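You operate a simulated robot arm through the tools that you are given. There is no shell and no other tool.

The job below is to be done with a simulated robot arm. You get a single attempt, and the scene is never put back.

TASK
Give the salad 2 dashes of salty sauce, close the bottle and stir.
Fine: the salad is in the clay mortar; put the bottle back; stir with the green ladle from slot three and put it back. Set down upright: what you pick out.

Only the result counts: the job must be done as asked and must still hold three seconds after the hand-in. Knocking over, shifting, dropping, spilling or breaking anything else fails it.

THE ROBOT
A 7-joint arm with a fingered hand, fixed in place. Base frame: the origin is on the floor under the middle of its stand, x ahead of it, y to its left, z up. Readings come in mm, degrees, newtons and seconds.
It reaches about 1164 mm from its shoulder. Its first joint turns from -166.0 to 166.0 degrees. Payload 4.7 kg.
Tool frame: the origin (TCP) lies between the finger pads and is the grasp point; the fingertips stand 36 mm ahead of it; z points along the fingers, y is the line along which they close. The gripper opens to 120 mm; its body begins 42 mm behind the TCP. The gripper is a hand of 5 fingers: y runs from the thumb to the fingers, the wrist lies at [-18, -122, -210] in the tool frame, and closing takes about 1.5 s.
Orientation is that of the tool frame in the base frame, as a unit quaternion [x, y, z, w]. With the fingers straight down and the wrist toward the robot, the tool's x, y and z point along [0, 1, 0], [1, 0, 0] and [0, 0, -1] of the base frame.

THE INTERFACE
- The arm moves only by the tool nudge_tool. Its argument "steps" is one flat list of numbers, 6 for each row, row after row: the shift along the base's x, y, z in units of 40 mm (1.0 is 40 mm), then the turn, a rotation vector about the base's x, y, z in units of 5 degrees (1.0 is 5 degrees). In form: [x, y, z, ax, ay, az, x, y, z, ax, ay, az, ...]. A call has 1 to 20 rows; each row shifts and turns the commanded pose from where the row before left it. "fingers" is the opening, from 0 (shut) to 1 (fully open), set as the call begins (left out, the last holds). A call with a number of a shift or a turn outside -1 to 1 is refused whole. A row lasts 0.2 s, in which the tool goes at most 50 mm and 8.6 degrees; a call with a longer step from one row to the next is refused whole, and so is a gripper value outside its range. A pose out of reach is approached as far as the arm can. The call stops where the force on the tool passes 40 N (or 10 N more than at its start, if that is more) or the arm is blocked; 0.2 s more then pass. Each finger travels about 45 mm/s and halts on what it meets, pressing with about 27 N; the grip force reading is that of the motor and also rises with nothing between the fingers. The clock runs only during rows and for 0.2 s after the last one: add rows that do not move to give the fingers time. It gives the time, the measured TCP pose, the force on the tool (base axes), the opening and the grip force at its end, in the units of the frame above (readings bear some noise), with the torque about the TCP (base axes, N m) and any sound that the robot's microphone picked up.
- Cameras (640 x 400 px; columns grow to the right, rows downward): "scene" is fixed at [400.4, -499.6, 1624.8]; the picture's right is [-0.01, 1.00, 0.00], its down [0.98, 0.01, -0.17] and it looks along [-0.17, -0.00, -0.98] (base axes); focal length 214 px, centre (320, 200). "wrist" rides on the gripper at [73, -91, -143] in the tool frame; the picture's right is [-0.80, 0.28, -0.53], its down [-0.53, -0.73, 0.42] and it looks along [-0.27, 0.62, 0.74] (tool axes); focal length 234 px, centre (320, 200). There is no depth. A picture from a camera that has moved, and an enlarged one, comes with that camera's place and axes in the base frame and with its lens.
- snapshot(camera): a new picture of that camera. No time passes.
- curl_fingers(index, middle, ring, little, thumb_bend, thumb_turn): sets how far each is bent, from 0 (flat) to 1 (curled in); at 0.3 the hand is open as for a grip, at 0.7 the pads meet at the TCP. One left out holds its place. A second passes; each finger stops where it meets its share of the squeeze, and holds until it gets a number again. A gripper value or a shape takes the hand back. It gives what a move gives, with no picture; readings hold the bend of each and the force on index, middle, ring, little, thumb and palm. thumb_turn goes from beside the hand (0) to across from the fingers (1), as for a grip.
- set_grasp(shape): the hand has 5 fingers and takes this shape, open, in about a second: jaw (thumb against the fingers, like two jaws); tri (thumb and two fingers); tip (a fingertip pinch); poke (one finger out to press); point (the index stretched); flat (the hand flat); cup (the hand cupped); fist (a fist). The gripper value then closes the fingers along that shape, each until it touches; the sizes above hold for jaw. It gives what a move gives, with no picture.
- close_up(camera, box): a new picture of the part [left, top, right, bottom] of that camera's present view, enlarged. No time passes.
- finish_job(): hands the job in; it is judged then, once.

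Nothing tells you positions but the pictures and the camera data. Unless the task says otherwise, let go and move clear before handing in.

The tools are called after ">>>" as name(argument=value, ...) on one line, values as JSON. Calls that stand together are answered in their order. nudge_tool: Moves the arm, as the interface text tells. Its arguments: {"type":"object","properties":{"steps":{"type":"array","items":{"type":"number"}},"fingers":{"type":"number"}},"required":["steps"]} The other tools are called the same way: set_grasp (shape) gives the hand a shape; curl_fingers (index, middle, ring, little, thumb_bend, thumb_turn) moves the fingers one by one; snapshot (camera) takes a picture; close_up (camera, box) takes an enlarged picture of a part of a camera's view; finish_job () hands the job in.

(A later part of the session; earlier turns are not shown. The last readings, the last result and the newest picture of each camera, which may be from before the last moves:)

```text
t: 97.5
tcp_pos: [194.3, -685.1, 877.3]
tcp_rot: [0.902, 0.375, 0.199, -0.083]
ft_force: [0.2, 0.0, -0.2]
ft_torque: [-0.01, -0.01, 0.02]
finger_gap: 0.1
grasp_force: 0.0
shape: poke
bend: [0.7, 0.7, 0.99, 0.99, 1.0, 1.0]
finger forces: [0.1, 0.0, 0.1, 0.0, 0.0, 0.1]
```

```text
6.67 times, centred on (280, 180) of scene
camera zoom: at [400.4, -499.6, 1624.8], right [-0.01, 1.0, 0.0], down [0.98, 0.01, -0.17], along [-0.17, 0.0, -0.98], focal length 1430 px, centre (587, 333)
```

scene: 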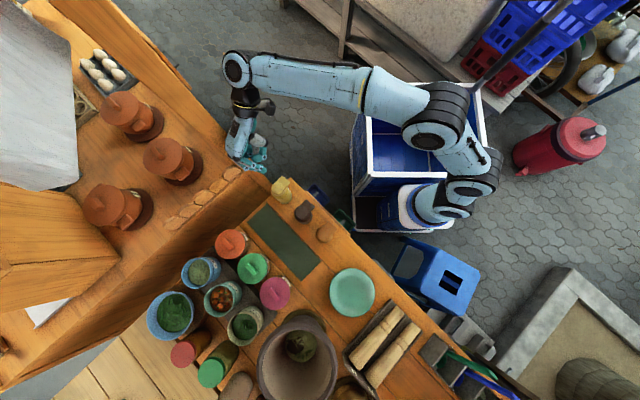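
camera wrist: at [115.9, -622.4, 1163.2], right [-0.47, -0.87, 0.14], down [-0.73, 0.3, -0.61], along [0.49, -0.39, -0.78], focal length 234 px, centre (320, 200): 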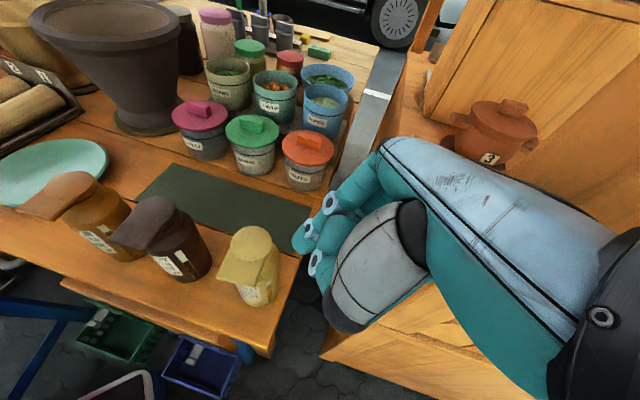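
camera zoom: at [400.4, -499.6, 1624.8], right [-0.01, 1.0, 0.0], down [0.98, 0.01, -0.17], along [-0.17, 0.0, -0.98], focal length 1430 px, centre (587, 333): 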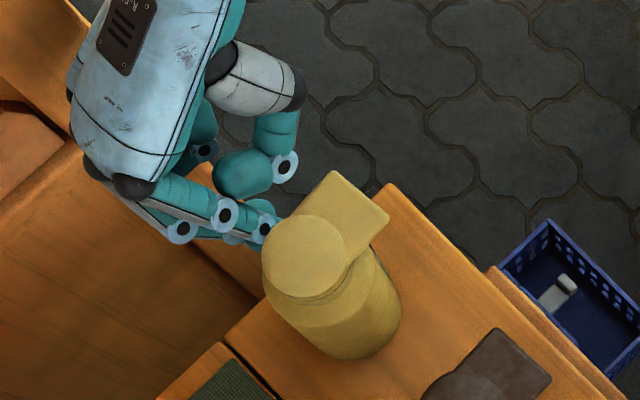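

>>> nudge_tool(steps=[0.063, 0.078, 0, 0, 0, 0, 0.063, 0.078, 0, 0, 0, 0])

>>> close_up(camera="scene", box=[240, 150, 320, 210])

```text
t: 98.1
tcp_pos: [200.4, -679.4, 878.2]
tcp_rot: [0.902, 0.374, 0.2, -0.084]
ft_force: [-1.9, -1.0, 0.0]
ft_torque: [-0.02, 0.04, 0.01]
finger_gap: 0.2
grasp_force: 0.0
shape: poke
bend: [0.7, 0.7, 0.99, 0.99, 1.0, 1.0]
finger forces: [2.5, 0.1, 0.0, 0.0, 0.0, 0.0]
```

```text
6.67 times, centred on (280, 180) of scene
camera zoom: at [400.4, -499.6, 1624.8], right [-0.01, 1.0, 0.0], down [0.98, 0.01, -0.17], along [-0.17, 0.0, -0.98], focal length 1430 px, centre (587, 333)
```

zoom: 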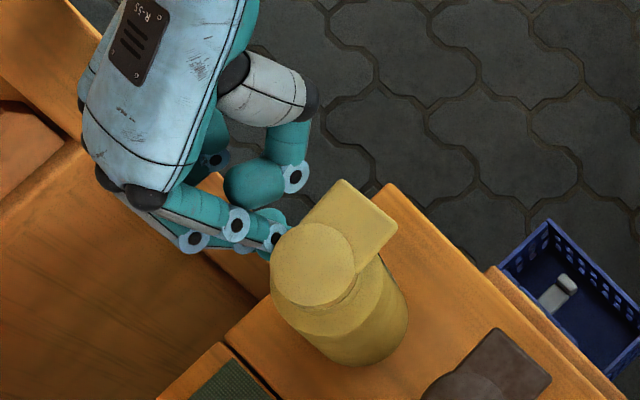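

The bottle slides upright under about 2.5 N. Roughly 8 mm remain, which I'll do in small steps.

>>> nudge_tool(steps=[0.05, 0.08, 0, 0, 0, 0, 0.05, 0.08, 0, 0, 0, 0])

>>> close_up(camera="scene", box=[240, 150, 320, 210])

```text
t: 98.7
tcp_pos: [204.2, -673.7, 878.0]
tcp_rot: [0.902, 0.374, 0.199, -0.083]
ft_force: [-2.1, -1.1, 1.3]
ft_torque: [-0.03, 0.04, -0.01]
finger_gap: 0.0
grasp_force: 0.0
shape: poke
bend: [0.7, 0.7, 0.99, 0.99, 1.0, 1.0]
finger forces: [2.4, 0.0, 0.0, 0.1, 0.0, 0.0]
```

```text
6.67 times, centred on (280, 180) of scene
camera zoom: at [400.4, -499.6, 1624.8], right [-0.01, 1.0, 0.0], down [0.98, 0.01, -0.17], along [-0.17, 0.0, -0.98], focal length 1430 px, centre (587, 333)
```

zoom: 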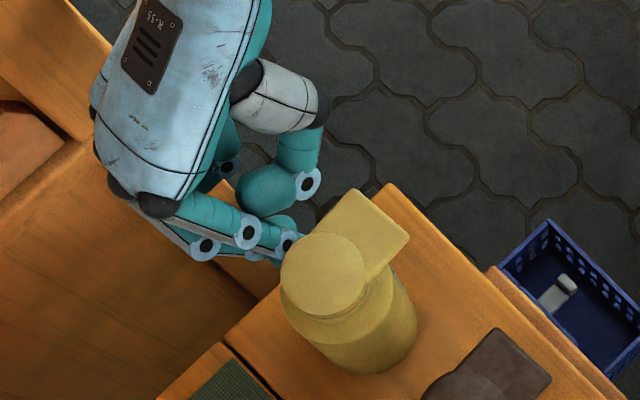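

>>> nudge_tool(steps=[0.0, 0.045, 0, 0, 0, 0])

>>> close_up(camera="scene", box=[240, 150, 320, 210])

```text
t: 99.1
tcp_pos: [205.0, -671.0, 878.2]
tcp_rot: [0.902, 0.374, 0.199, -0.084]
ft_force: [-1.0, -2.5, 0.4]
ft_torque: [0.0, 0.03, 0.0]
finger_gap: 0.0
grasp_force: 0.0
shape: poke
bend: [0.7, 0.7, 0.99, 0.99, 1.0, 1.0]
finger forces: [1.9, 0.1, 0.0, 0.0, 0.0, 0.0]
```

```text
6.67 times, centred on (280, 180) of scene
camera zoom: at [400.4, -499.6, 1624.8], right [-0.01, 1.0, 0.0], down [0.98, 0.01, -0.17], along [-0.17, 0.0, -0.98], focal length 1430 px, centre (587, 333)
```

zoom: 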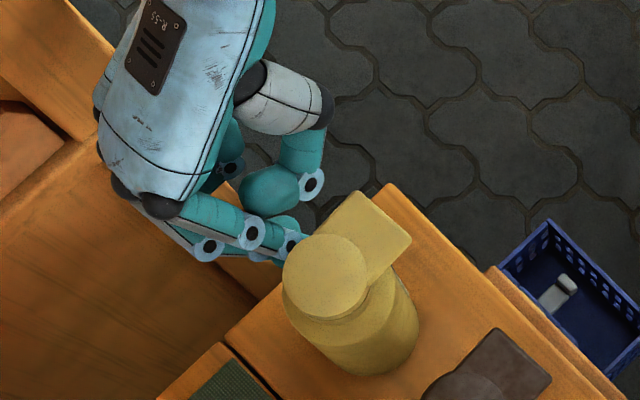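

The sweet bottle is back within about 2 mm. I'll withdraw, rise and look over the three bottles.

>>> nudge_tool(steps=[-0.2, -0.25, 0, 0, 0, 0, -0.3, -0.35, 0.1, 0, 0, 0, -0.2, -0.2, 0.7, 0, 0, 0, 0, 0, 0.9, 0, 0, 0, 0, 0, 0.9, 0, 0, 0, 0, 0, 0.9, 0, 0, 0])

>>> snapshot(camera="wrist")

>>> close_up(camera="wrist", box=[0, 150, 300, 340])

>>> close_up(camera="scene", box=[240, 170, 360, 260])

```text
t: 99.9
tcp_pos: [183.9, -696.7, 899.6]
tcp_rot: [0.899, 0.378, 0.203, -0.09]
ft_force: [23.5, 17.9, 4.7]
ft_torque: [-1.32, 1.69, 0.26]
finger_gap: 0.0
grasp_force: 0.0
shape: poke
bend: [0.7, 0.7, 0.99, 0.99, 1.0, 1.0]
finger forces: [0.0, 0.1, 0.1, 0.0, 0.0, 28.6]
stopped in row 3: the force on the tool passed its limit at 55 N (the readings are from after the stop); the commanded pose is now the measured one
```

```text
taken
camera wrist: at [121.0, -631.8, 1060.8], right [-0.46, -0.88, 0.12], down [-0.73, 0.3, -0.61], along [0.5, -0.37, -0.79], focal length 234 px, centre (320, 200)
```

wrist: 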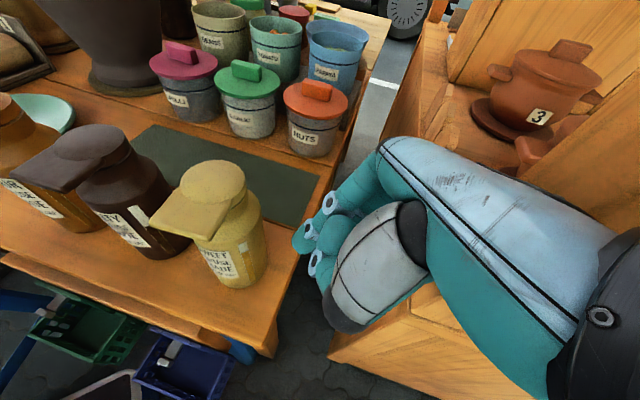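

```text
2.11 times, centred on (150, 245) of wrist
camera zoom: at [121.0, -631.8, 1060.8], right [-0.46, -0.88, 0.12], down [-0.73, 0.3, -0.61], along [0.5, -0.37, -0.79], focal length 493 px, centre (678, 105)
```

zoom: 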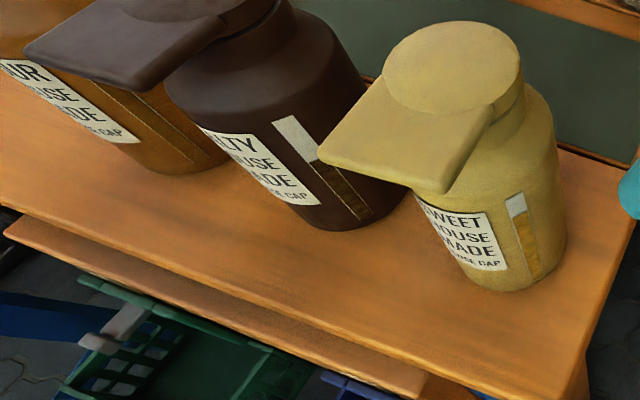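

```text
4.44 times, centred on (300, 215) of scene
camera zoom: at [400.4, -499.6, 1624.8], right [-0.01, 1.0, 0.0], down [0.98, 0.01, -0.17], along [-0.17, 0.0, -0.98], focal length 953 px, centre (409, 133)
```

zoom: 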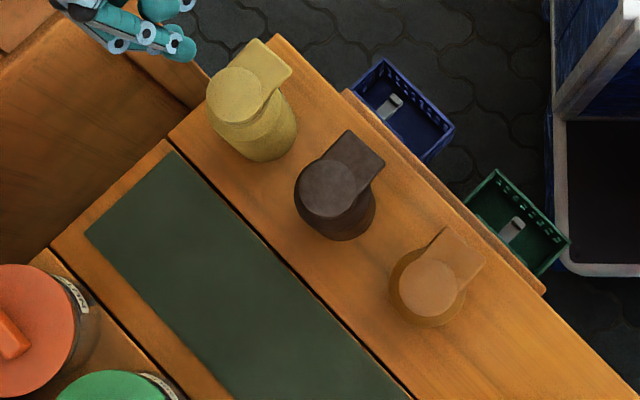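

My retreat went too far and the hand's back pressed against the neighbouring counter, and the motion stopped. I'll ease off toward the table a few millimetres and then rise straight up.

>>> nudge_tool(steps=[0.1, 0.1, 0, 0, 0, 0, 0.1, 0.1, 0.05, 0, 0, 0])

>>> close_up(camera="scene", box=[200, 120, 320, 220])

```text
t: 100.5
tcp_pos: [188.9, -691.0, 899.1]
tcp_rot: [0.899, 0.376, 0.203, -0.09]
ft_force: [-0.8, -0.6, -0.6]
ft_torque: [0.0, 0.01, 0.01]
finger_gap: 0.1
grasp_force: 0.0
shape: poke
bend: [0.7, 0.7, 0.99, 0.99, 1.0, 1.0]
finger forces: [0.0, 0.0, 0.0, 0.0, 0.0, 0.0]
```

```text
4.00 times, centred on (260, 170) of scene
camera zoom: at [400.4, -499.6, 1624.8], right [-0.01, 1.0, 0.0], down [0.98, 0.01, -0.17], along [-0.17, 0.0, -0.98], focal length 858 px, centre (560, 320)
```

zoom: 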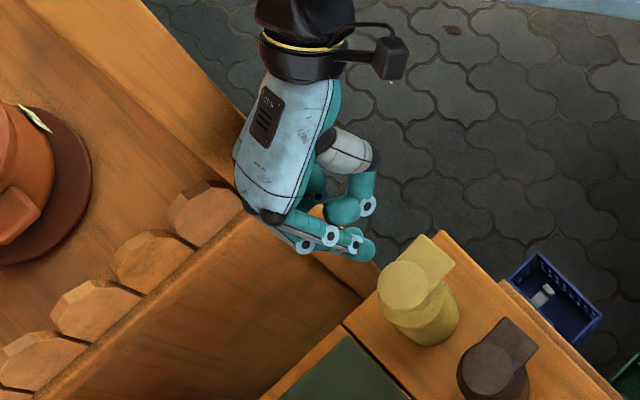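

The force is gone; the counter is taller than I had judged. I'll rise straight up.

>>> nudge_tool(steps=[0.03, 0.03, 0.4, 0, 0, 0, 0.03, 0.03, 0.7, 0, 0, 0, 0, 0, 0.9, 0, 0, 0, 0, 0, 0.9, 0, 0, 0, 0, 0, 0.9, 0, 0, 0, 0, 0, 0.9, 0, 0, 0])

>>> snapshot(camera="wrist")

>>> snapshot(camera="scene")

```text
t: 101.9
tcp_pos: [192.1, -688.5, 1089.0]
tcp_rot: [0.899, 0.377, 0.203, -0.09]
ft_force: [1.0, -0.1, -0.8]
ft_torque: [-0.02, -0.02, 0.02]
finger_gap: 0.0
grasp_force: 0.1
shape: poke
bend: [0.7, 0.7, 0.99, 0.99, 1.0, 1.0]
finger forces: [0.1, 0.0, 0.1, 0.0, 0.0, 0.1]
```

```text
taken
camera wrist: at [129.0, -622.8, 1251.0], right [-0.47, -0.88, 0.12], down [-0.73, 0.31, -0.61], along [0.49, -0.37, -0.79], focal length 234 px, centre (320, 200)
```

wrist: 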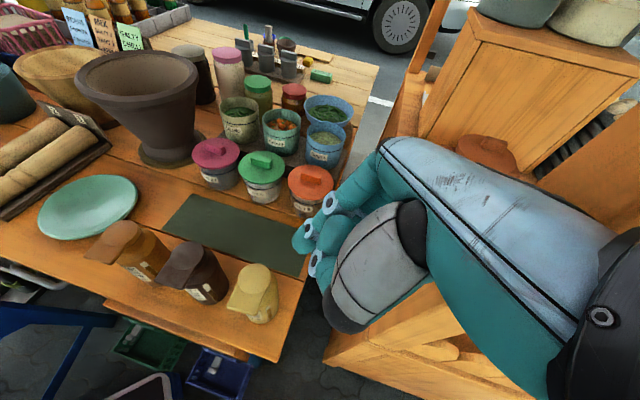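

```text
taken
```

scene: 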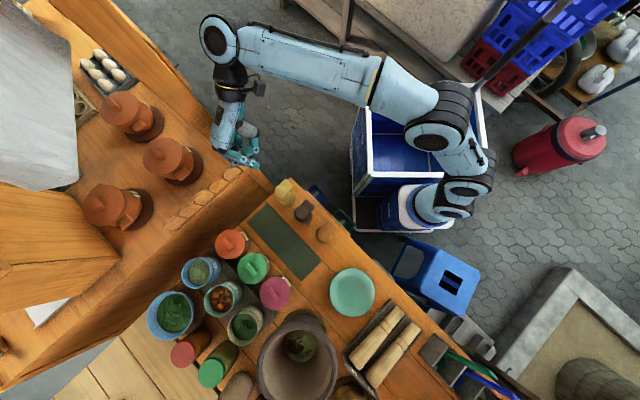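

Everything looks in place. I'll check the salty bottle's cap closely from here.

>>> close_up(camera="wrist", box=[80, 200, 300, 340])

>>> close_up(camera="scene", box=[265, 170, 345, 250])

```text
2.86 times, centred on (190, 270) of wrist
camera zoom: at [129.0, -622.8, 1251.0], right [-0.47, -0.88, 0.12], down [-0.73, 0.31, -0.61], along [0.49, -0.37, -0.79], focal length 669 px, centre (691, 0)
```

zoom: 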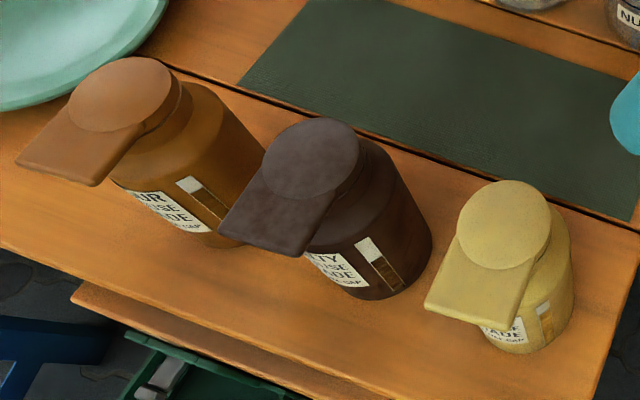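

```text
5.00 times, centred on (305, 210) of scene
camera zoom: at [400.4, -499.6, 1624.8], right [-0.01, 1.0, 0.0], down [0.98, 0.01, -0.17], along [-0.17, 0.0, -0.98], focal length 1072 px, centre (395, 150)
```

zoom: 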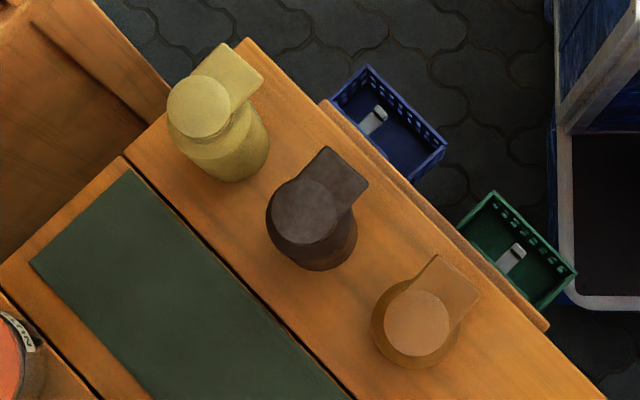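

The cap is closed and all three bottles stand in place. Next is the ladle: I'll turn the hand back to its home orientation and move toward the rack, high up, to get a good view of it.

>>> nudge_tool(steps=[0.4, 0.5, 0.3, -0.707, 0.707, 0, 0.657, 0.75, 0.2, -0.707, 0.707, 0, 0.657, 0.75, 0.1, -0.707, 0.707, 0, 0.657, 0.75, 0.1, -0.707, 0.707, 0, 0.657, 0.75, 0.1, -0.707, 0.707, 0, 0.657, 0.75, 0.1, 0, 0, 1, 0.657, 0.75, 0.1, 0, 0, 1, 0.657, 0.75, 0.1, 0, 0, 1, 0.657, 0.75, 0.1, 0, 0, 1, 0.657, 0.75, 0.1, 0, 0, 1, 0.657, 0.75, 0.1, 0, 0, 1, 0.657, 0.75, 0.1, 0, 0, 1, 0.657, 0.75, 0.1, 0, 0, 1, 0.5, 0.6, 0.1, 0, 0, 1])

>>> snapshot(camera="wrist")

>>> snapshot(camera="scene")

```text
t: 104.9
tcp_pos: [542.7, -284.5, 1156.8]
tcp_rot: [0.705, 0.709, 0.0, -0.008]
ft_force: [0.0, 0.0, -0.1]
ft_torque: [0.0, -0.02, 0.0]
finger_gap: 0.2
grasp_force: 0.1
shape: poke
bend: [0.7, 0.7, 0.99, 0.99, 1.0, 1.0]
finger forces: [0.0, 0.1, 0.0, 0.0, 0.1, 0.0]
```

```text
taken
camera wrist: at [452.0, -213.3, 1301.8], right [0.29, -0.81, 0.51], down [-0.73, -0.53, -0.42], along [0.61, -0.26, -0.75], focal length 234 px, centre (320, 200)
```

wrist: 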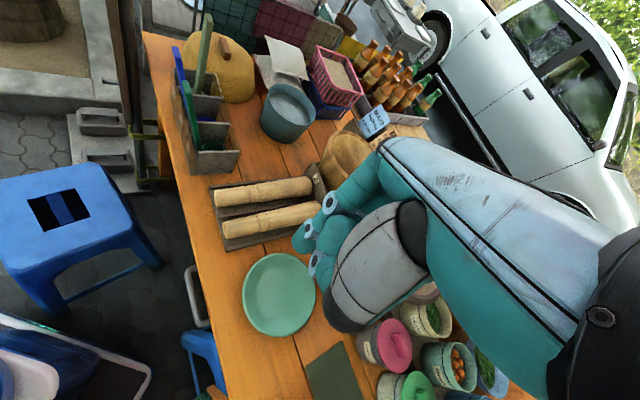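

```text
taken
```

scene: 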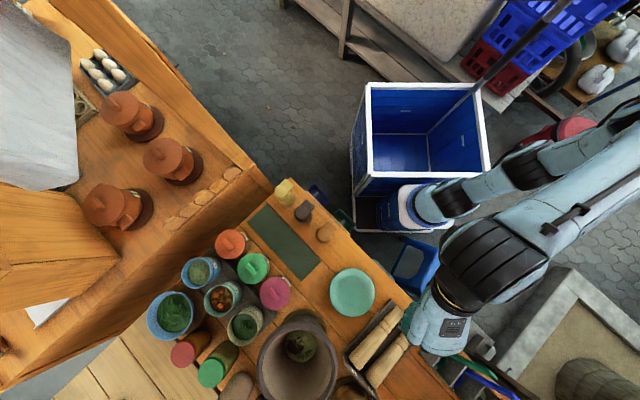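

The rack with its ladles is in view at the upper left. I'll enlarge it.

>>> close_up(camera="wrist", box=[150, 10, 270, 190])

>>> close_up(camera="wrist", box=[165, 60, 225, 160])

>>> close_up(camera="scene", box=[410, 320, 530, 400])

```text
2.22 times, centred on (210, 100) of wrist
camera zoom: at [452.0, -213.3, 1301.8], right [0.29, -0.81, 0.51], down [-0.73, -0.53, -0.42], along [0.61, -0.26, -0.75], focal length 520 px, centre (564, 422)
```

zoom: 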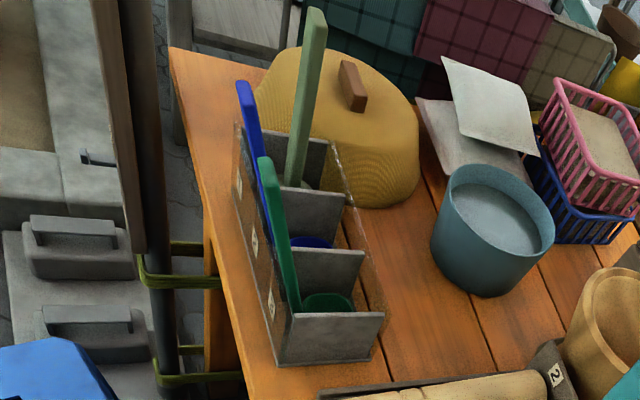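

```text
4.00 times, centred on (195, 110) of wrist
camera zoom: at [452.0, -213.3, 1301.8], right [0.29, -0.81, 0.51], down [-0.73, -0.53, -0.42], along [0.61, -0.26, -0.75], focal length 937 px, centre (820, 560)
```

zoom: 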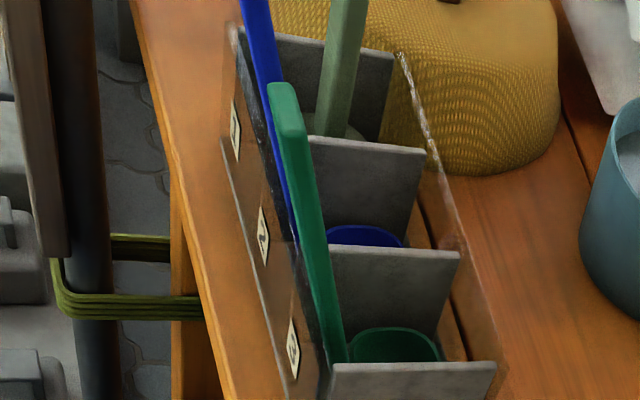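

```text
5.00 times, centred on (470, 360) of scene
camera zoom: at [400.4, -499.6, 1624.8], right [-0.01, 1.0, 0.0], down [0.98, 0.01, -0.17], along [-0.17, 0.0, -0.98], focal length 1072 px, centre (-430, -600)
```

zoom: 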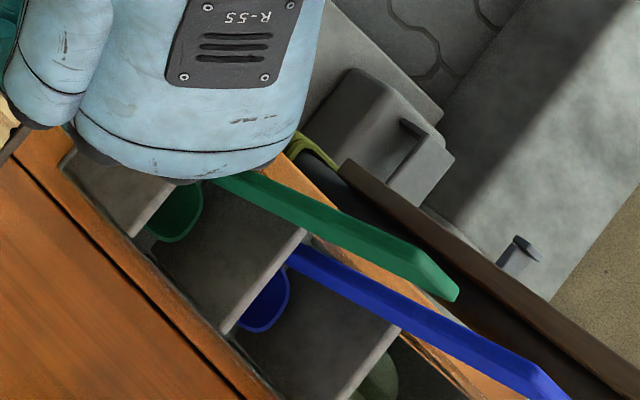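

The green ladle's handle runs from about (778, -68, 820) up to (743, -45, 1006), leaning 13° toward the table edge. The rack top is at about z 876. I'll turn the hand so its fingers stack along the handle, with the approach along the rack's row, while still high.

>>> nudge_tool(steps=[0.121, 0.118, -0.05, 0.827, -0.4087, -0.213, 0.121, 0.118, -0.05, 0.827, -0.4087, -0.213, 0.121, 0.118, -0.05, 0.827, -0.4087, -0.213, 0.121, 0.118, -0.05, 0.827, -0.4087, -0.213, 0.121, 0.118, -0.05, 0.827, -0.4087, -0.213, 0.121, 0.118, -0.05, 0.827, -0.4087, -0.213, 0.121, 0.118, -0.05, 0.827, -0.4087, -0.213, 0.121, 0.118, -0.05, 0.827, -0.4087, -0.213, 0.121, 0.118, -0.05, 0.827, -0.4087, -0.213, 0.121, 0.118, -0.05, 0.827, -0.4087, -0.213, 0.121, 0.118, -0.05, 0.827, -0.4087, -0.213, 0.121, 0.118, -0.05, 0.827, -0.4087, -0.213, 0.121, 0.118, -0.05, 0.827, -0.4087, -0.213, 0.121, 0.118, -0.05, 0.827, -0.4087, -0.213, 0.121, 0.118, -0.05, 0.827, -0.4087, -0.213, 0.121, 0.118, -0.05, 0.827, -0.4087, -0.213, 0.121, 0.118, -0.05, 0.827, -0.4087, -0.213, 0.121, 0.118, -0.05, 0.827, -0.4087, -0.213, 0.121, 0.118, -0.05, 0.827, -0.4087, -0.213, 0.121, 0.118, -0.05, 0.827, -0.4087, -0.213])

>>> set_grasp(shape="jaw")

>>> snapshot(camera="wrist")

>>> snapshot(camera="scene")

```text
t: 109.1
tcp_pos: [640.0, -188.8, 1116.2]
tcp_rot: [0.591, 0.366, 0.68, -0.234]
ft_force: [0.0, 0.3, -0.9]
ft_torque: [-0.03, 0.03, -0.02]
finger_gap: 0.0
grasp_force: 0.0
shape: poke
bend: [0.7, 0.7, 0.99, 0.99, 1.0, 1.0]
finger forces: [0.1, 0.0, 0.0, 0.0, 0.0, 0.0]
```

```text
t: 110.0
tcp_pos: [639.7, -189.7, 1116.0]
tcp_rot: [0.591, 0.367, 0.68, -0.232]
ft_force: [-0.8, -0.2, 0.6]
ft_torque: [0.02, -0.02, -0.05]
finger_gap: 120.0
grasp_force: 0.0
shape: jaw
bend: [0.3, 0.3, 0.3, 0.3, 0.3, 0.98]
finger forces: [0.0, 0.0, 0.0, 0.0, 0.0, 0.0]
```

```text
taken
camera wrist: at [465.5, -235.6, 1162.0], right [0.03, -0.67, -0.74], down [-0.18, 0.72, -0.67], along [0.98, 0.16, -0.1], focal length 234 px, centre (320, 200)
```

wrist: 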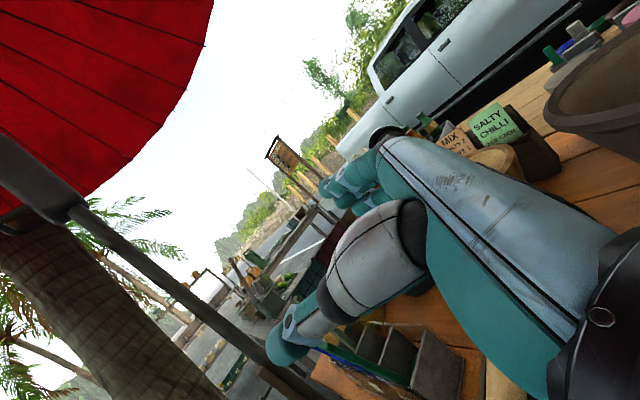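

```text
taken
```

scene: 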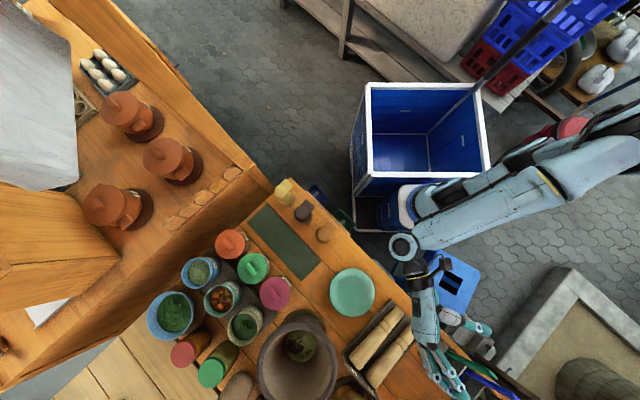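

The hand is turned and open; no obstacles are close to the handle. I'll come down to the pre-grasp point behind the handle.

>>> nudge_tool(steps=[0.145, 0.19, -0.8, 0, 0, 0, 0.145, 0.19, -0.8, 0, 0, 0, 0.145, 0.19, -0.8, 0, 0, 0, 0.145, 0.19, -0.8, 0, 0, 0, 0.145, 0.19, -0.8, 0, 0, 0])

>>> snapshot(camera="wrist")

>>> close_up(camera="scene", box=[390, 290, 530, 400])

```text
t: 111.2
tcp_pos: [668.1, -151.8, 955.8]
tcp_rot: [0.591, 0.368, 0.679, -0.233]
ft_force: [0.5, -0.2, 0.3]
ft_torque: [-0.01, 0.02, -0.02]
finger_gap: 119.8
grasp_force: 0.1
shape: jaw
bend: [0.3, 0.3, 0.3, 0.3, 0.3, 0.98]
finger forces: [0.1, 0.0, 0.0, 0.1, 0.0, 0.0]
```

```text
taken
camera wrist: at [494.6, -197.9, 1000.7], right [0.03, -0.67, -0.74], down [-0.18, 0.72, -0.67], along [0.98, 0.15, -0.1], focal length 234 px, centre (320, 200)
```

wrist: 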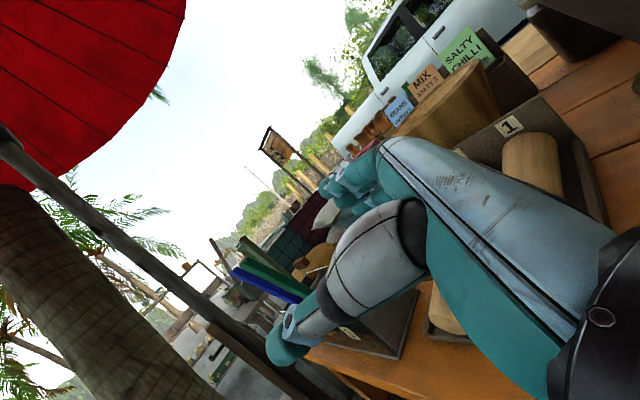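

```text
3.64 times, centred on (460, 345) of scene
camera zoom: at [400.4, -499.6, 1624.8], right [-0.01, 1.0, 0.0], down [0.98, 0.01, -0.17], along [-0.17, 0.0, -0.98], focal length 780 px, centre (-189, -327)
```

zoom: 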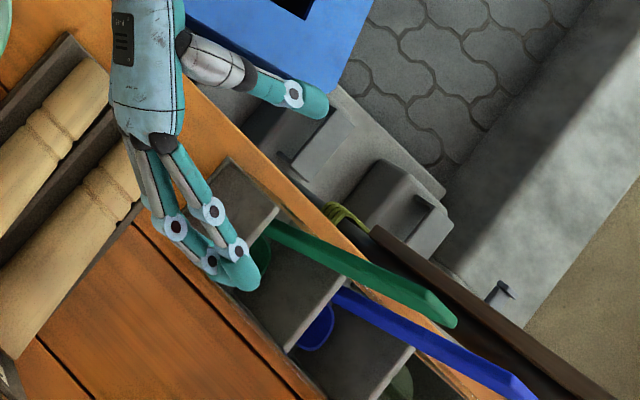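

>>> close_up(camera="wrist", box=[210, 210, 350, 350])

```text
2.86 times, centred on (280, 280) of wrist
camera zoom: at [494.6, -197.9, 1000.7], right [0.03, -0.67, -0.74], down [-0.18, 0.72, -0.67], along [0.98, 0.15, -0.1], focal length 669 px, centre (434, -29)
```

zoom: 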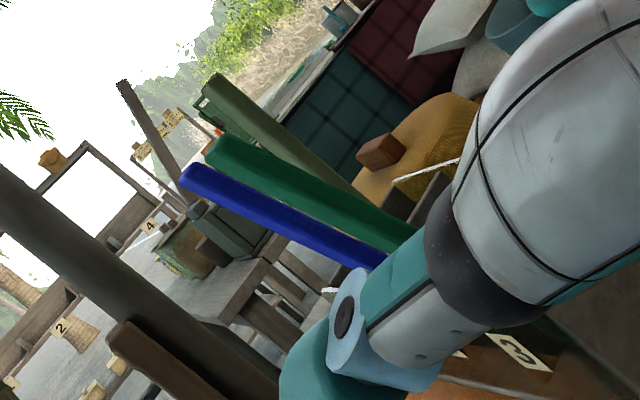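

The handle's position is confirmed within a few millimetres. I'll advance most of the way so it comes between thumb and fingers.

>>> nudge_tool(steps=[0.4, 0.475, 0, 0, 0, 0, 0.4, 0.475, 0, 0, 0, 0, 0.4, 0.475, 0, 0, 0, 0, 0.4, 0.475, 0, 0, 0, 0])

>>> close_up(camera="wrist", box=[210, 160, 410, 360])

>>> close_up(camera="scene", box=[410, 290, 530, 400])

```text
t: 112.2
tcp_pos: [731.9, -75.9, 956.4]
tcp_rot: [0.59, 0.368, 0.68, -0.234]
ft_force: [0.2, -0.1, -0.7]
ft_torque: [-0.01, -0.02, -0.05]
finger_gap: 119.9
grasp_force: 0.0
shape: jaw
bend: [0.3, 0.3, 0.3, 0.3, 0.3, 0.98]
finger forces: [0.0, 0.1, 0.0, 0.0, 0.0, 0.0]
```

```text
2.00 times, centred on (310, 260) of wrist
camera zoom: at [558.2, -121.7, 1002.2], right [0.03, -0.67, -0.74], down [-0.18, 0.72, -0.67], along [0.98, 0.15, -0.1], focal length 468 px, centre (340, 80)
```

zoom: 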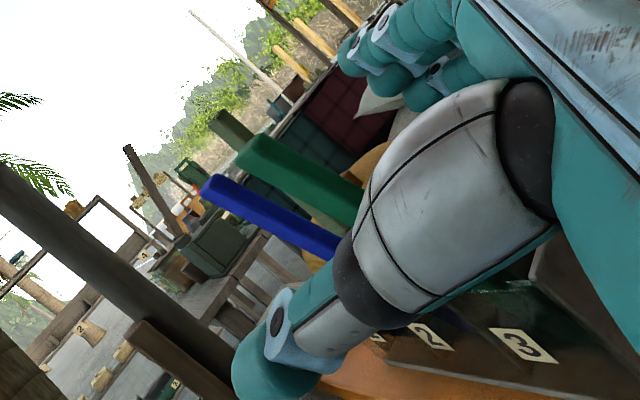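

```text
3.64 times, centred on (470, 345) of scene
camera zoom: at [400.4, -499.6, 1624.8], right [-0.01, 1.0, 0.0], down [0.98, 0.01, -0.17], along [-0.17, 0.0, -0.98], focal length 780 px, centre (-226, -327)
```

zoom: 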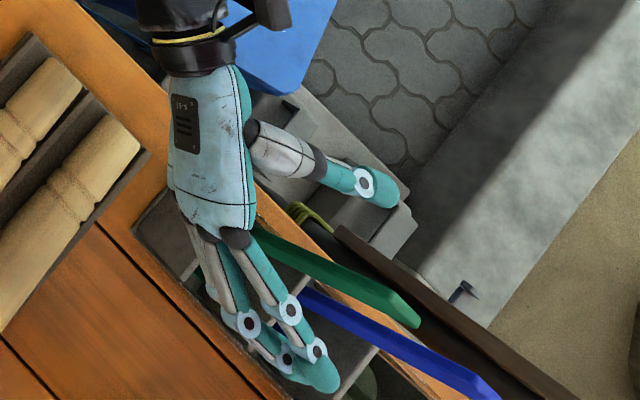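

The handle is centred between thumb and fingers. I'll go the remaining 27 mm and close.

>>> nudge_tool(steps=[0.215, 0.26, 0, 0, 0, 0, 0.215, 0.26, 0, 0, 0, 0])

>>> close_up(camera="wrist", box=[210, 130, 410, 330])

>>> close_up(camera="scene", box=[410, 290, 530, 400])

```text
t: 112.8
tcp_pos: [749.7, -55.6, 956.3]
tcp_rot: [0.591, 0.367, 0.679, -0.233]
ft_force: [0.8, 0.0, -0.4]
ft_torque: [-0.01, 0.01, -0.01]
finger_gap: 119.9
grasp_force: 0.1
shape: jaw
bend: [0.3, 0.3, 0.3, 0.3, 0.3, 0.98]
finger forces: [0.0, 0.0, 0.0, 0.1, 0.1, 0.0]
```

```text
2.00 times, centred on (310, 230) of wrist
camera zoom: at [575.7, -101.0, 1002.5], right [0.03, -0.67, -0.74], down [-0.18, 0.72, -0.67], along [0.98, 0.15, -0.1], focal length 468 px, centre (340, 140)
```

zoom: 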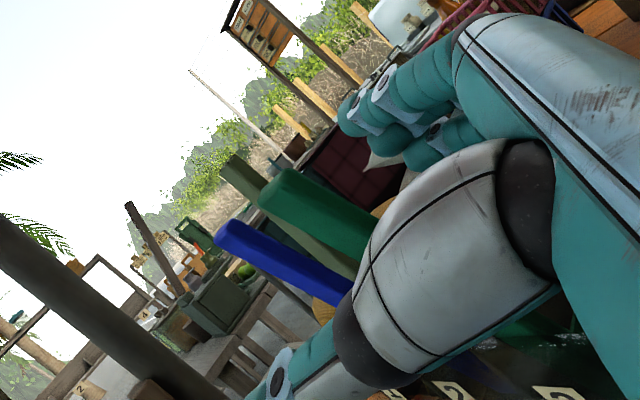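

```text
3.64 times, centred on (470, 345) of scene
camera zoom: at [400.4, -499.6, 1624.8], right [-0.01, 1.0, 0.0], down [0.98, 0.01, -0.17], along [-0.17, 0.0, -0.98], focal length 780 px, centre (-226, -327)
```

zoom: 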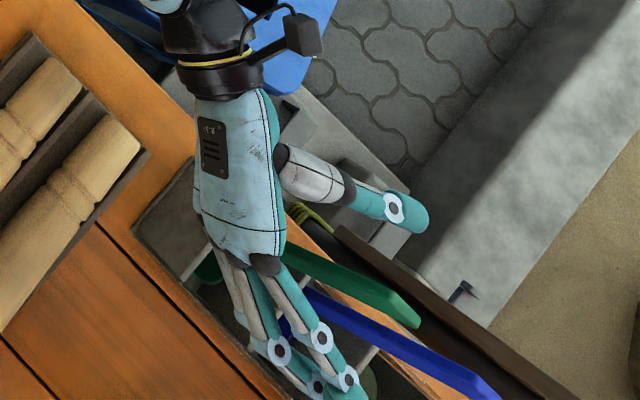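

>>> nudge_tool(steps=[0, 0, 0, 0, 0, 0, 0, 0, 0, 0, 0, 0, 0, 0, 0, 0, 0, 0, 0, 0, 0, 0, 0, 0, 0, 0, 0, 0, 0, 0, 0, 0, 0, 0, 0, 0, 0, 0, 0, 0, 0, 0, 0, 0, 0, 0, 0, 0, 0, 0, 0, 0, 0, 0], fingers=0.0)

>>> close_up(camera="wrist", box=[210, 130, 410, 330])

>>> close_up(camera="scene", box=[410, 290, 530, 400])

```text
t: 114.8
tcp_pos: [750.3, -56.2, 957.4]
tcp_rot: [0.59, 0.367, 0.68, -0.234]
ft_force: [0.6, -0.3, 2.0]
ft_torque: [-0.16, -0.15, 0.02]
finger_gap: 2.8
grasp_force: 26.8
shape: jaw
bend: [0.7, 0.7, 0.68, 0.7, 0.73, 1.0]
finger forces: [12.3, 4.4, 2.5, 2.9, 21.9, 0.0]
```

```text
2.00 times, centred on (310, 230) of wrist
camera zoom: at [575.6, -101.2, 1002.8], right [0.03, -0.67, -0.74], down [-0.18, 0.72, -0.67], along [0.98, 0.16, -0.1], focal length 468 px, centre (340, 140)
```

zoom: 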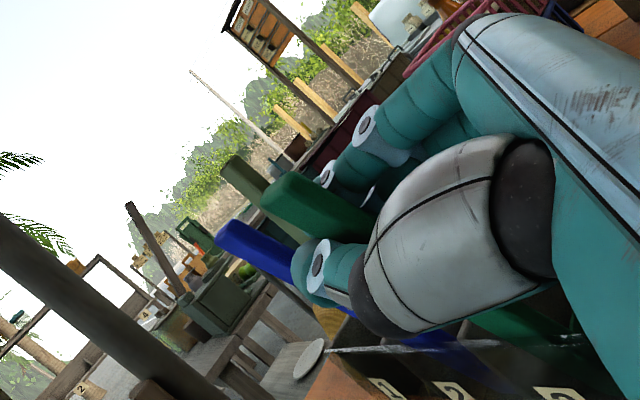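

```text
3.64 times, centred on (470, 345) of scene
camera zoom: at [400.4, -499.6, 1624.8], right [-0.01, 1.0, 0.0], down [0.98, 0.01, -0.17], along [-0.17, 0.0, -0.98], focal length 780 px, centre (-226, -327)
```

zoom: 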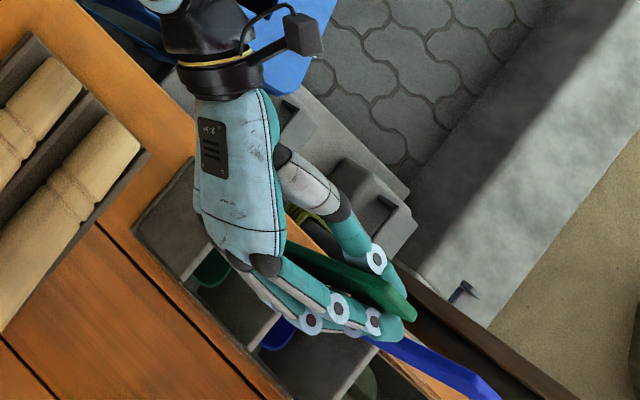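

The handle is gripped firmly. I'll lift straight up 24 mm and check that only the green ladle comes along.

>>> nudge_tool(steps=[0, 0, 0.15, 0, 0, 0, 0, 0, 0.15, 0, 0, 0, 0, 0, 0.15, 0, 0, 0, 0, 0, 0.15, 0, 0, 0])

>>> close_up(camera="scene", box=[410, 290, 530, 400])

>>> snapshot(camera="wrist")

```text
t: 115.8
tcp_pos: [748.7, -54.0, 981.6]
tcp_rot: [0.59, 0.367, 0.68, -0.233]
ft_force: [1.2, -1.1, -0.6]
ft_torque: [-0.09, -0.07, 0.02]
finger_gap: 3.4
grasp_force: 27.3
shape: jaw
bend: [0.7, 0.7, 0.68, 0.7, 0.74, 1.0]
finger forces: [13.0, 3.4, 2.5, 2.2, 19.7, 0.0]
```

```text
3.64 times, centred on (470, 345) of scene
camera zoom: at [400.4, -499.6, 1624.8], right [-0.01, 1.0, 0.0], down [0.98, 0.01, -0.17], along [-0.17, 0.0, -0.98], focal length 780 px, centre (-226, -327)
```

zoom: 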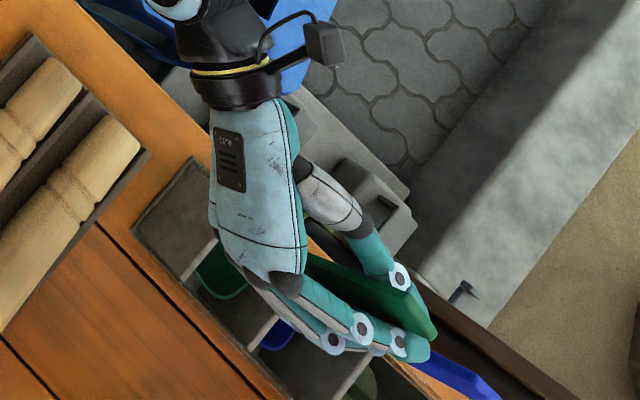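

```text
taken
camera wrist: at [575.3, -101.1, 1026.0], right [0.03, -0.67, -0.74], down [-0.18, 0.72, -0.67], along [0.98, 0.16, -0.1], focal length 234 px, centre (320, 200)
```

wrist: 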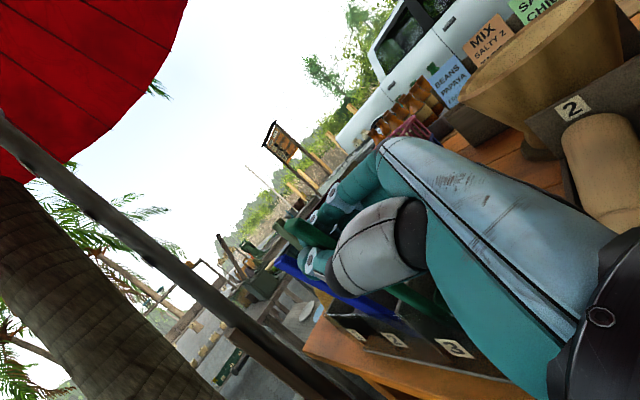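

The ladle follows. I'll continue straight up until the bowl is clear of the rack.

>>> nudge_tool(steps=[0, 0, 0.4, 0, 0, 0, 0, 0, 0.5, 0, 0, 0, 0, 0, 0.5, 0, 0, 0, 0, 0, 0.5, 0, 0, 0, 0, 0, 0.5, 0, 0, 0, 0, 0, 0.5, 0, 0, 0, 0, 0, 0.6, 0, 0, 0, 0, 0, 0.6, 0, 0, 0])

>>> snapshot(camera="scene")

>>> snapshot(camera="wrist")

```text
t: 117.6
tcp_pos: [749.5, -55.2, 1144.7]
tcp_rot: [0.591, 0.367, 0.679, -0.233]
ft_force: [-0.2, 0.1, -1.7]
ft_torque: [0.01, 0.01, 0.02]
finger_gap: 3.5
grasp_force: 27.5
shape: jaw
bend: [0.7, 0.71, 0.7, 0.7, 0.75, 1.0]
finger forces: [14.3, 2.9, 2.2, 0.7, 19.7, 0.0]
```

```text
taken
```

scene: 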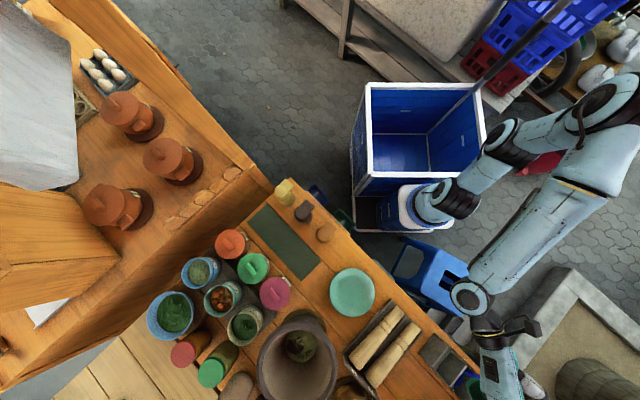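

```text
taken
camera wrist: at [575.6, -100.6, 1190.5], right [0.03, -0.67, -0.74], down [-0.18, 0.72, -0.67], along [0.98, 0.16, -0.1], focal length 234 px, centre (320, 200)
```

wrist: 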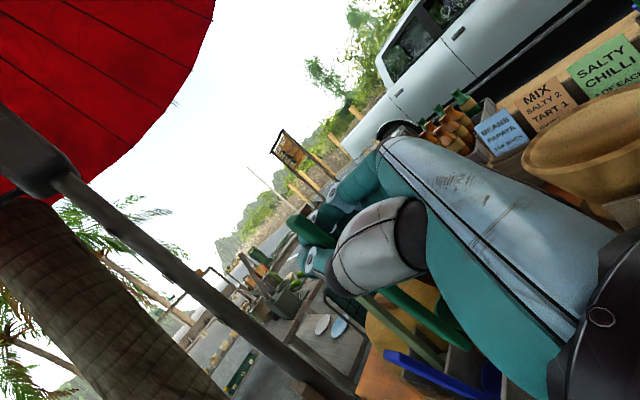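

The ladle is out of the rack, held at its lean; the others stayed. I'll carry it at this height toward the mortar.

>>> nudge_tool(steps=[-0.05, -0.5, 0.1, 0, 0, 0, -0.1, -0.8, 0.1, 0, 0, 0, -0.1, -0.9, 0, 0, 0, 0, -0.1, -0.95, 0, 0, 0, 0, -0.1, -0.95, 0, 0, 0, 0, -0.1, -0.95, 0, 0, 0, 0, -0.1, -0.95, 0, 0, 0, 0, -0.1, -0.95, 0, 0, 0, 0, -0.1, -0.95, 0, 0, 0, 0, -0.1, -0.95, 0, 0, 0, 0, -0.1, -0.9, 0, 0, 0, 0, -0.1, -0.8, 0, 0, 0, 0])

>>> snapshot(camera="scene")

>>> snapshot(camera="wrist")

```text
t: 120.2
tcp_pos: [702.3, -477.4, 1153.6]
tcp_rot: [0.59, 0.368, 0.68, -0.233]
ft_force: [0.3, 0.1, 1.0]
ft_torque: [-0.05, -0.01, -0.05]
finger_gap: 2.8
grasp_force: 26.9
shape: jaw
bend: [0.7, 0.71, 0.7, 0.7, 0.75, 1.0]
finger forces: [0.1, 0.0, 0.0, 0.0, 0.1, 0.0]
```

```text
taken
```

scene: 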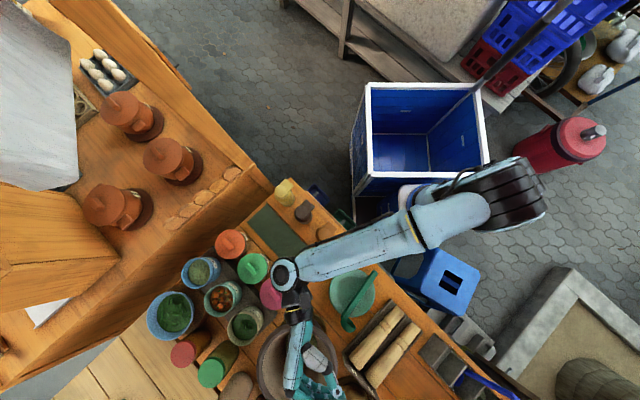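

```text
taken
camera wrist: at [528.9, -523.3, 1198.5], right [0.04, -0.67, -0.74], down [-0.18, 0.72, -0.67], along [0.98, 0.16, -0.1], focal length 234 px, centre (320, 200)
```

wrist: 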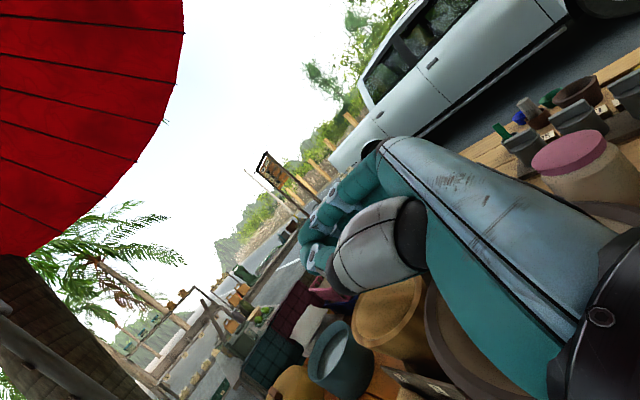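

The ladle slipped out of the grip during the carry and has fallen onto the teal plate. I'll look closely at how it lies and whether anything else moved.

>>> close_up(camera="scene", box=[310, 250, 430, 350])

>>> close_up(camera="scene", box=[330, 260, 390, 340])

```text
4.00 times, centred on (370, 300) of scene
camera zoom: at [400.4, -499.6, 1624.8], right [-0.01, 1.0, 0.0], down [0.98, 0.01, -0.17], along [-0.17, 0.0, -0.98], focal length 858 px, centre (120, -200)
```

zoom: 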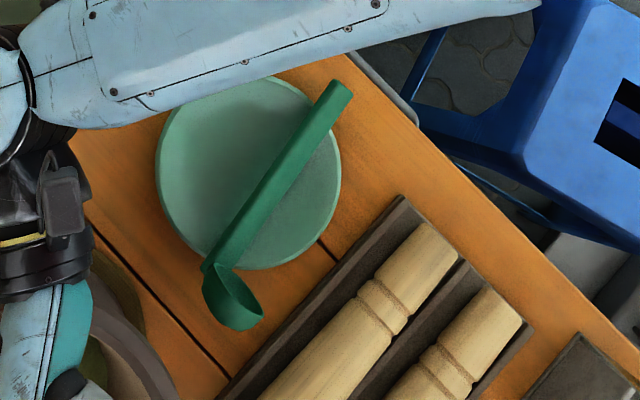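

```text
5.00 times, centred on (360, 300) of scene
camera zoom: at [400.4, -499.6, 1624.8], right [-0.01, 1.0, 0.0], down [0.98, 0.01, -0.17], along [-0.17, 0.0, -0.98], focal length 1072 px, centre (120, -300)
```

zoom: 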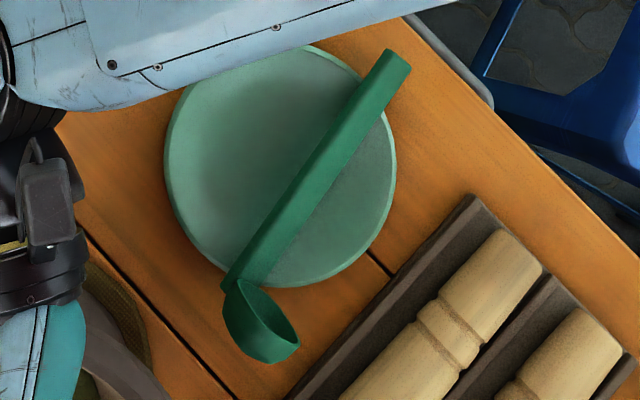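

The plate hasn't moved visibly, and the ladle lies across it with its bowl end on the table near (700, -395). The handle had been caged rather than pinched, since the pads actually meet near the fingertips. I'll turn the hand to point down with its fingers along the lying handle, high above the plate.

>>> nudge_tool(steps=[-0.1, 0.1, 0, -0.816, 0.01, 0.494, -0.143, 0.158, 0, -0.816, 0.01, 0.494, -0.143, 0.158, 0, -0.816, 0.01, 0.494, -0.143, 0.158, 0, -0.816, 0.01, 0.494, -0.143, 0.158, 0, -0.816, 0.01, 0.494, -0.143, 0.158, 0, -0.816, 0.01, 0.494, -0.143, 0.158, 0, -0.816, 0.01, 0.494, -0.143, 0.158, 0, -0.816, 0.01, 0.494, -0.143, 0.158, 0, -0.816, 0.01, 0.494, -0.143, 0.158, 0, -0.816, 0.01, 0.494, -0.143, 0.158, 0, -0.816, 0.01, 0.494, -0.143, 0.158, 0, -0.816, 0.01, 0.494])

>>> nudge_tool(steps=[-0.143, 0.158, -0.1, -0.816, 0.01, 0.494, -0.143, 0.158, -0.1, -0.816, 0.01, 0.494, -0.143, 0.158, -0.1, -0.816, 0.01, 0.494, -0.143, 0.158, -0.1, -0.816, 0.01, 0.494, -0.143, 0.158, -0.1, -0.816, 0.01, 0.494, -0.143, 0.158, -0.1, -0.816, 0.01, 0.494, -0.143, 0.158, -0.1, -0.816, 0.01, 0.494, -0.143, 0.158, -0.1, -0.816, 0.01, 0.494, -0.143, 0.158, -0.1, -0.816, 0.01, 0.494, -0.143, 0.158, -0.1, -0.816, 0.01, 0.494, -0.143, 0.158, -0.1, -0.816, 0.01, 0.494, -0.143, 0.158, -0.1, -0.816, 0.01, 0.494])

>>> snapshot(camera="wrist")

>>> snapshot(camera="scene")

```text
t: 122.8
tcp_pos: [637.1, -403.8, 1152.7]
tcp_rot: [0.526, 0.747, 0.385, -0.133]
ft_force: [0.0, 0.2, -0.1]
ft_torque: [0.01, 0.03, 0.0]
finger_gap: 2.2
grasp_force: 27.3
shape: jaw
bend: [0.7, 0.71, 0.7, 0.7, 0.75, 1.0]
finger forces: [0.1, 0.0, 0.0, 0.0, 0.0, 0.0]
```

```text
t: 125.4
tcp_pos: [569.2, -328.8, 1104.1]
tcp_rot: [0.333, 0.943, -0.004, -0.002]
ft_force: [-0.1, -0.7, -0.1]
ft_torque: [0.05, 0.03, 0.0]
finger_gap: 2.6
grasp_force: 27.0
shape: jaw
bend: [0.7, 0.71, 0.7, 0.7, 0.75, 1.0]
finger forces: [0.1, 0.1, 0.1, 0.0, 0.1, 0.0]
```

```text
taken
camera wrist: at [454.4, -352.8, 1248.1], right [0.8, -0.28, 0.52], down [-0.05, -0.91, -0.42], along [0.59, 0.31, -0.74], focal length 234 px, centre (320, 200)
```

wrist: 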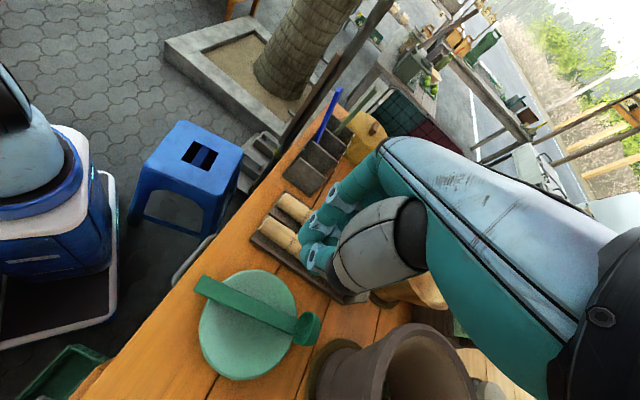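

```text
taken
```

scene: 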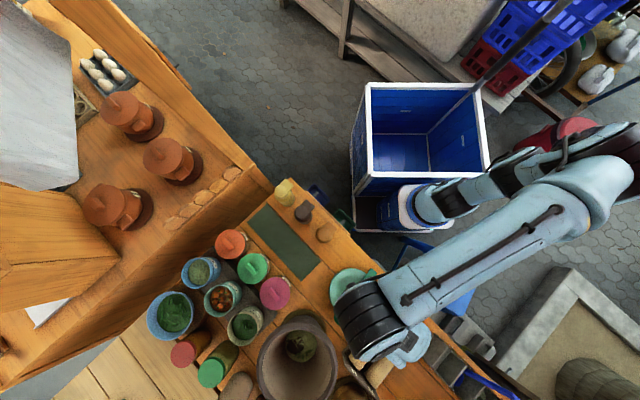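

The hand points down as planned and I see the ladle on the plate. I'll zoom in on how it rests.

>>> close_up(camera="wrist", box=[180, 250, 340, 390])

>>> close_up(camera="wrist", box=[250, 90, 390, 210])

```text
2.86 times, centred on (260, 320) of wrist
camera zoom: at [454.4, -352.8, 1248.1], right [0.8, -0.28, 0.52], down [-0.05, -0.91, -0.42], along [0.59, 0.31, -0.74], focal length 669 px, centre (491, -143)
```

zoom: 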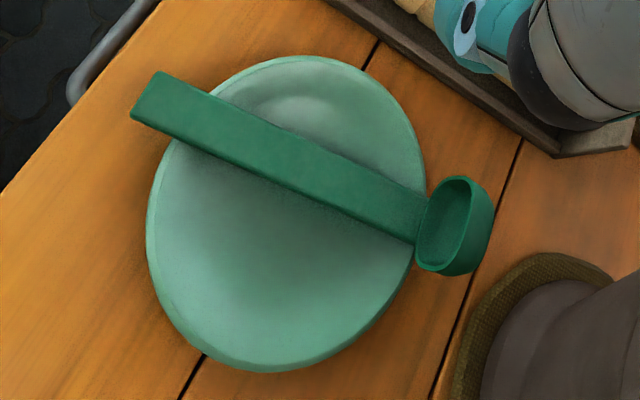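

```text
3.33 times, centred on (320, 150) of wrist
camera zoom: at [454.4, -352.8, 1248.1], right [0.8, -0.28, 0.52], down [-0.05, -0.91, -0.42], along [0.59, 0.31, -0.74], focal length 781 px, centre (320, 367)
```

zoom: 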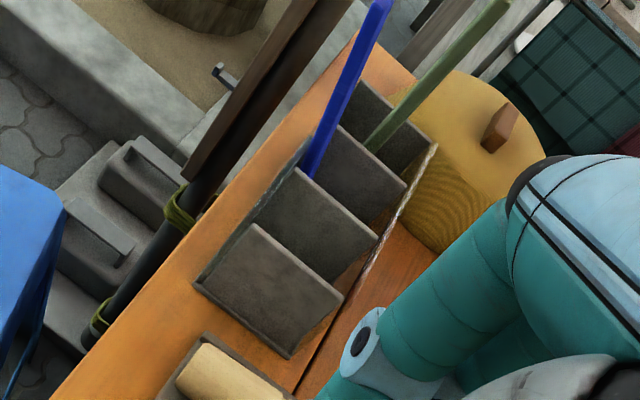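

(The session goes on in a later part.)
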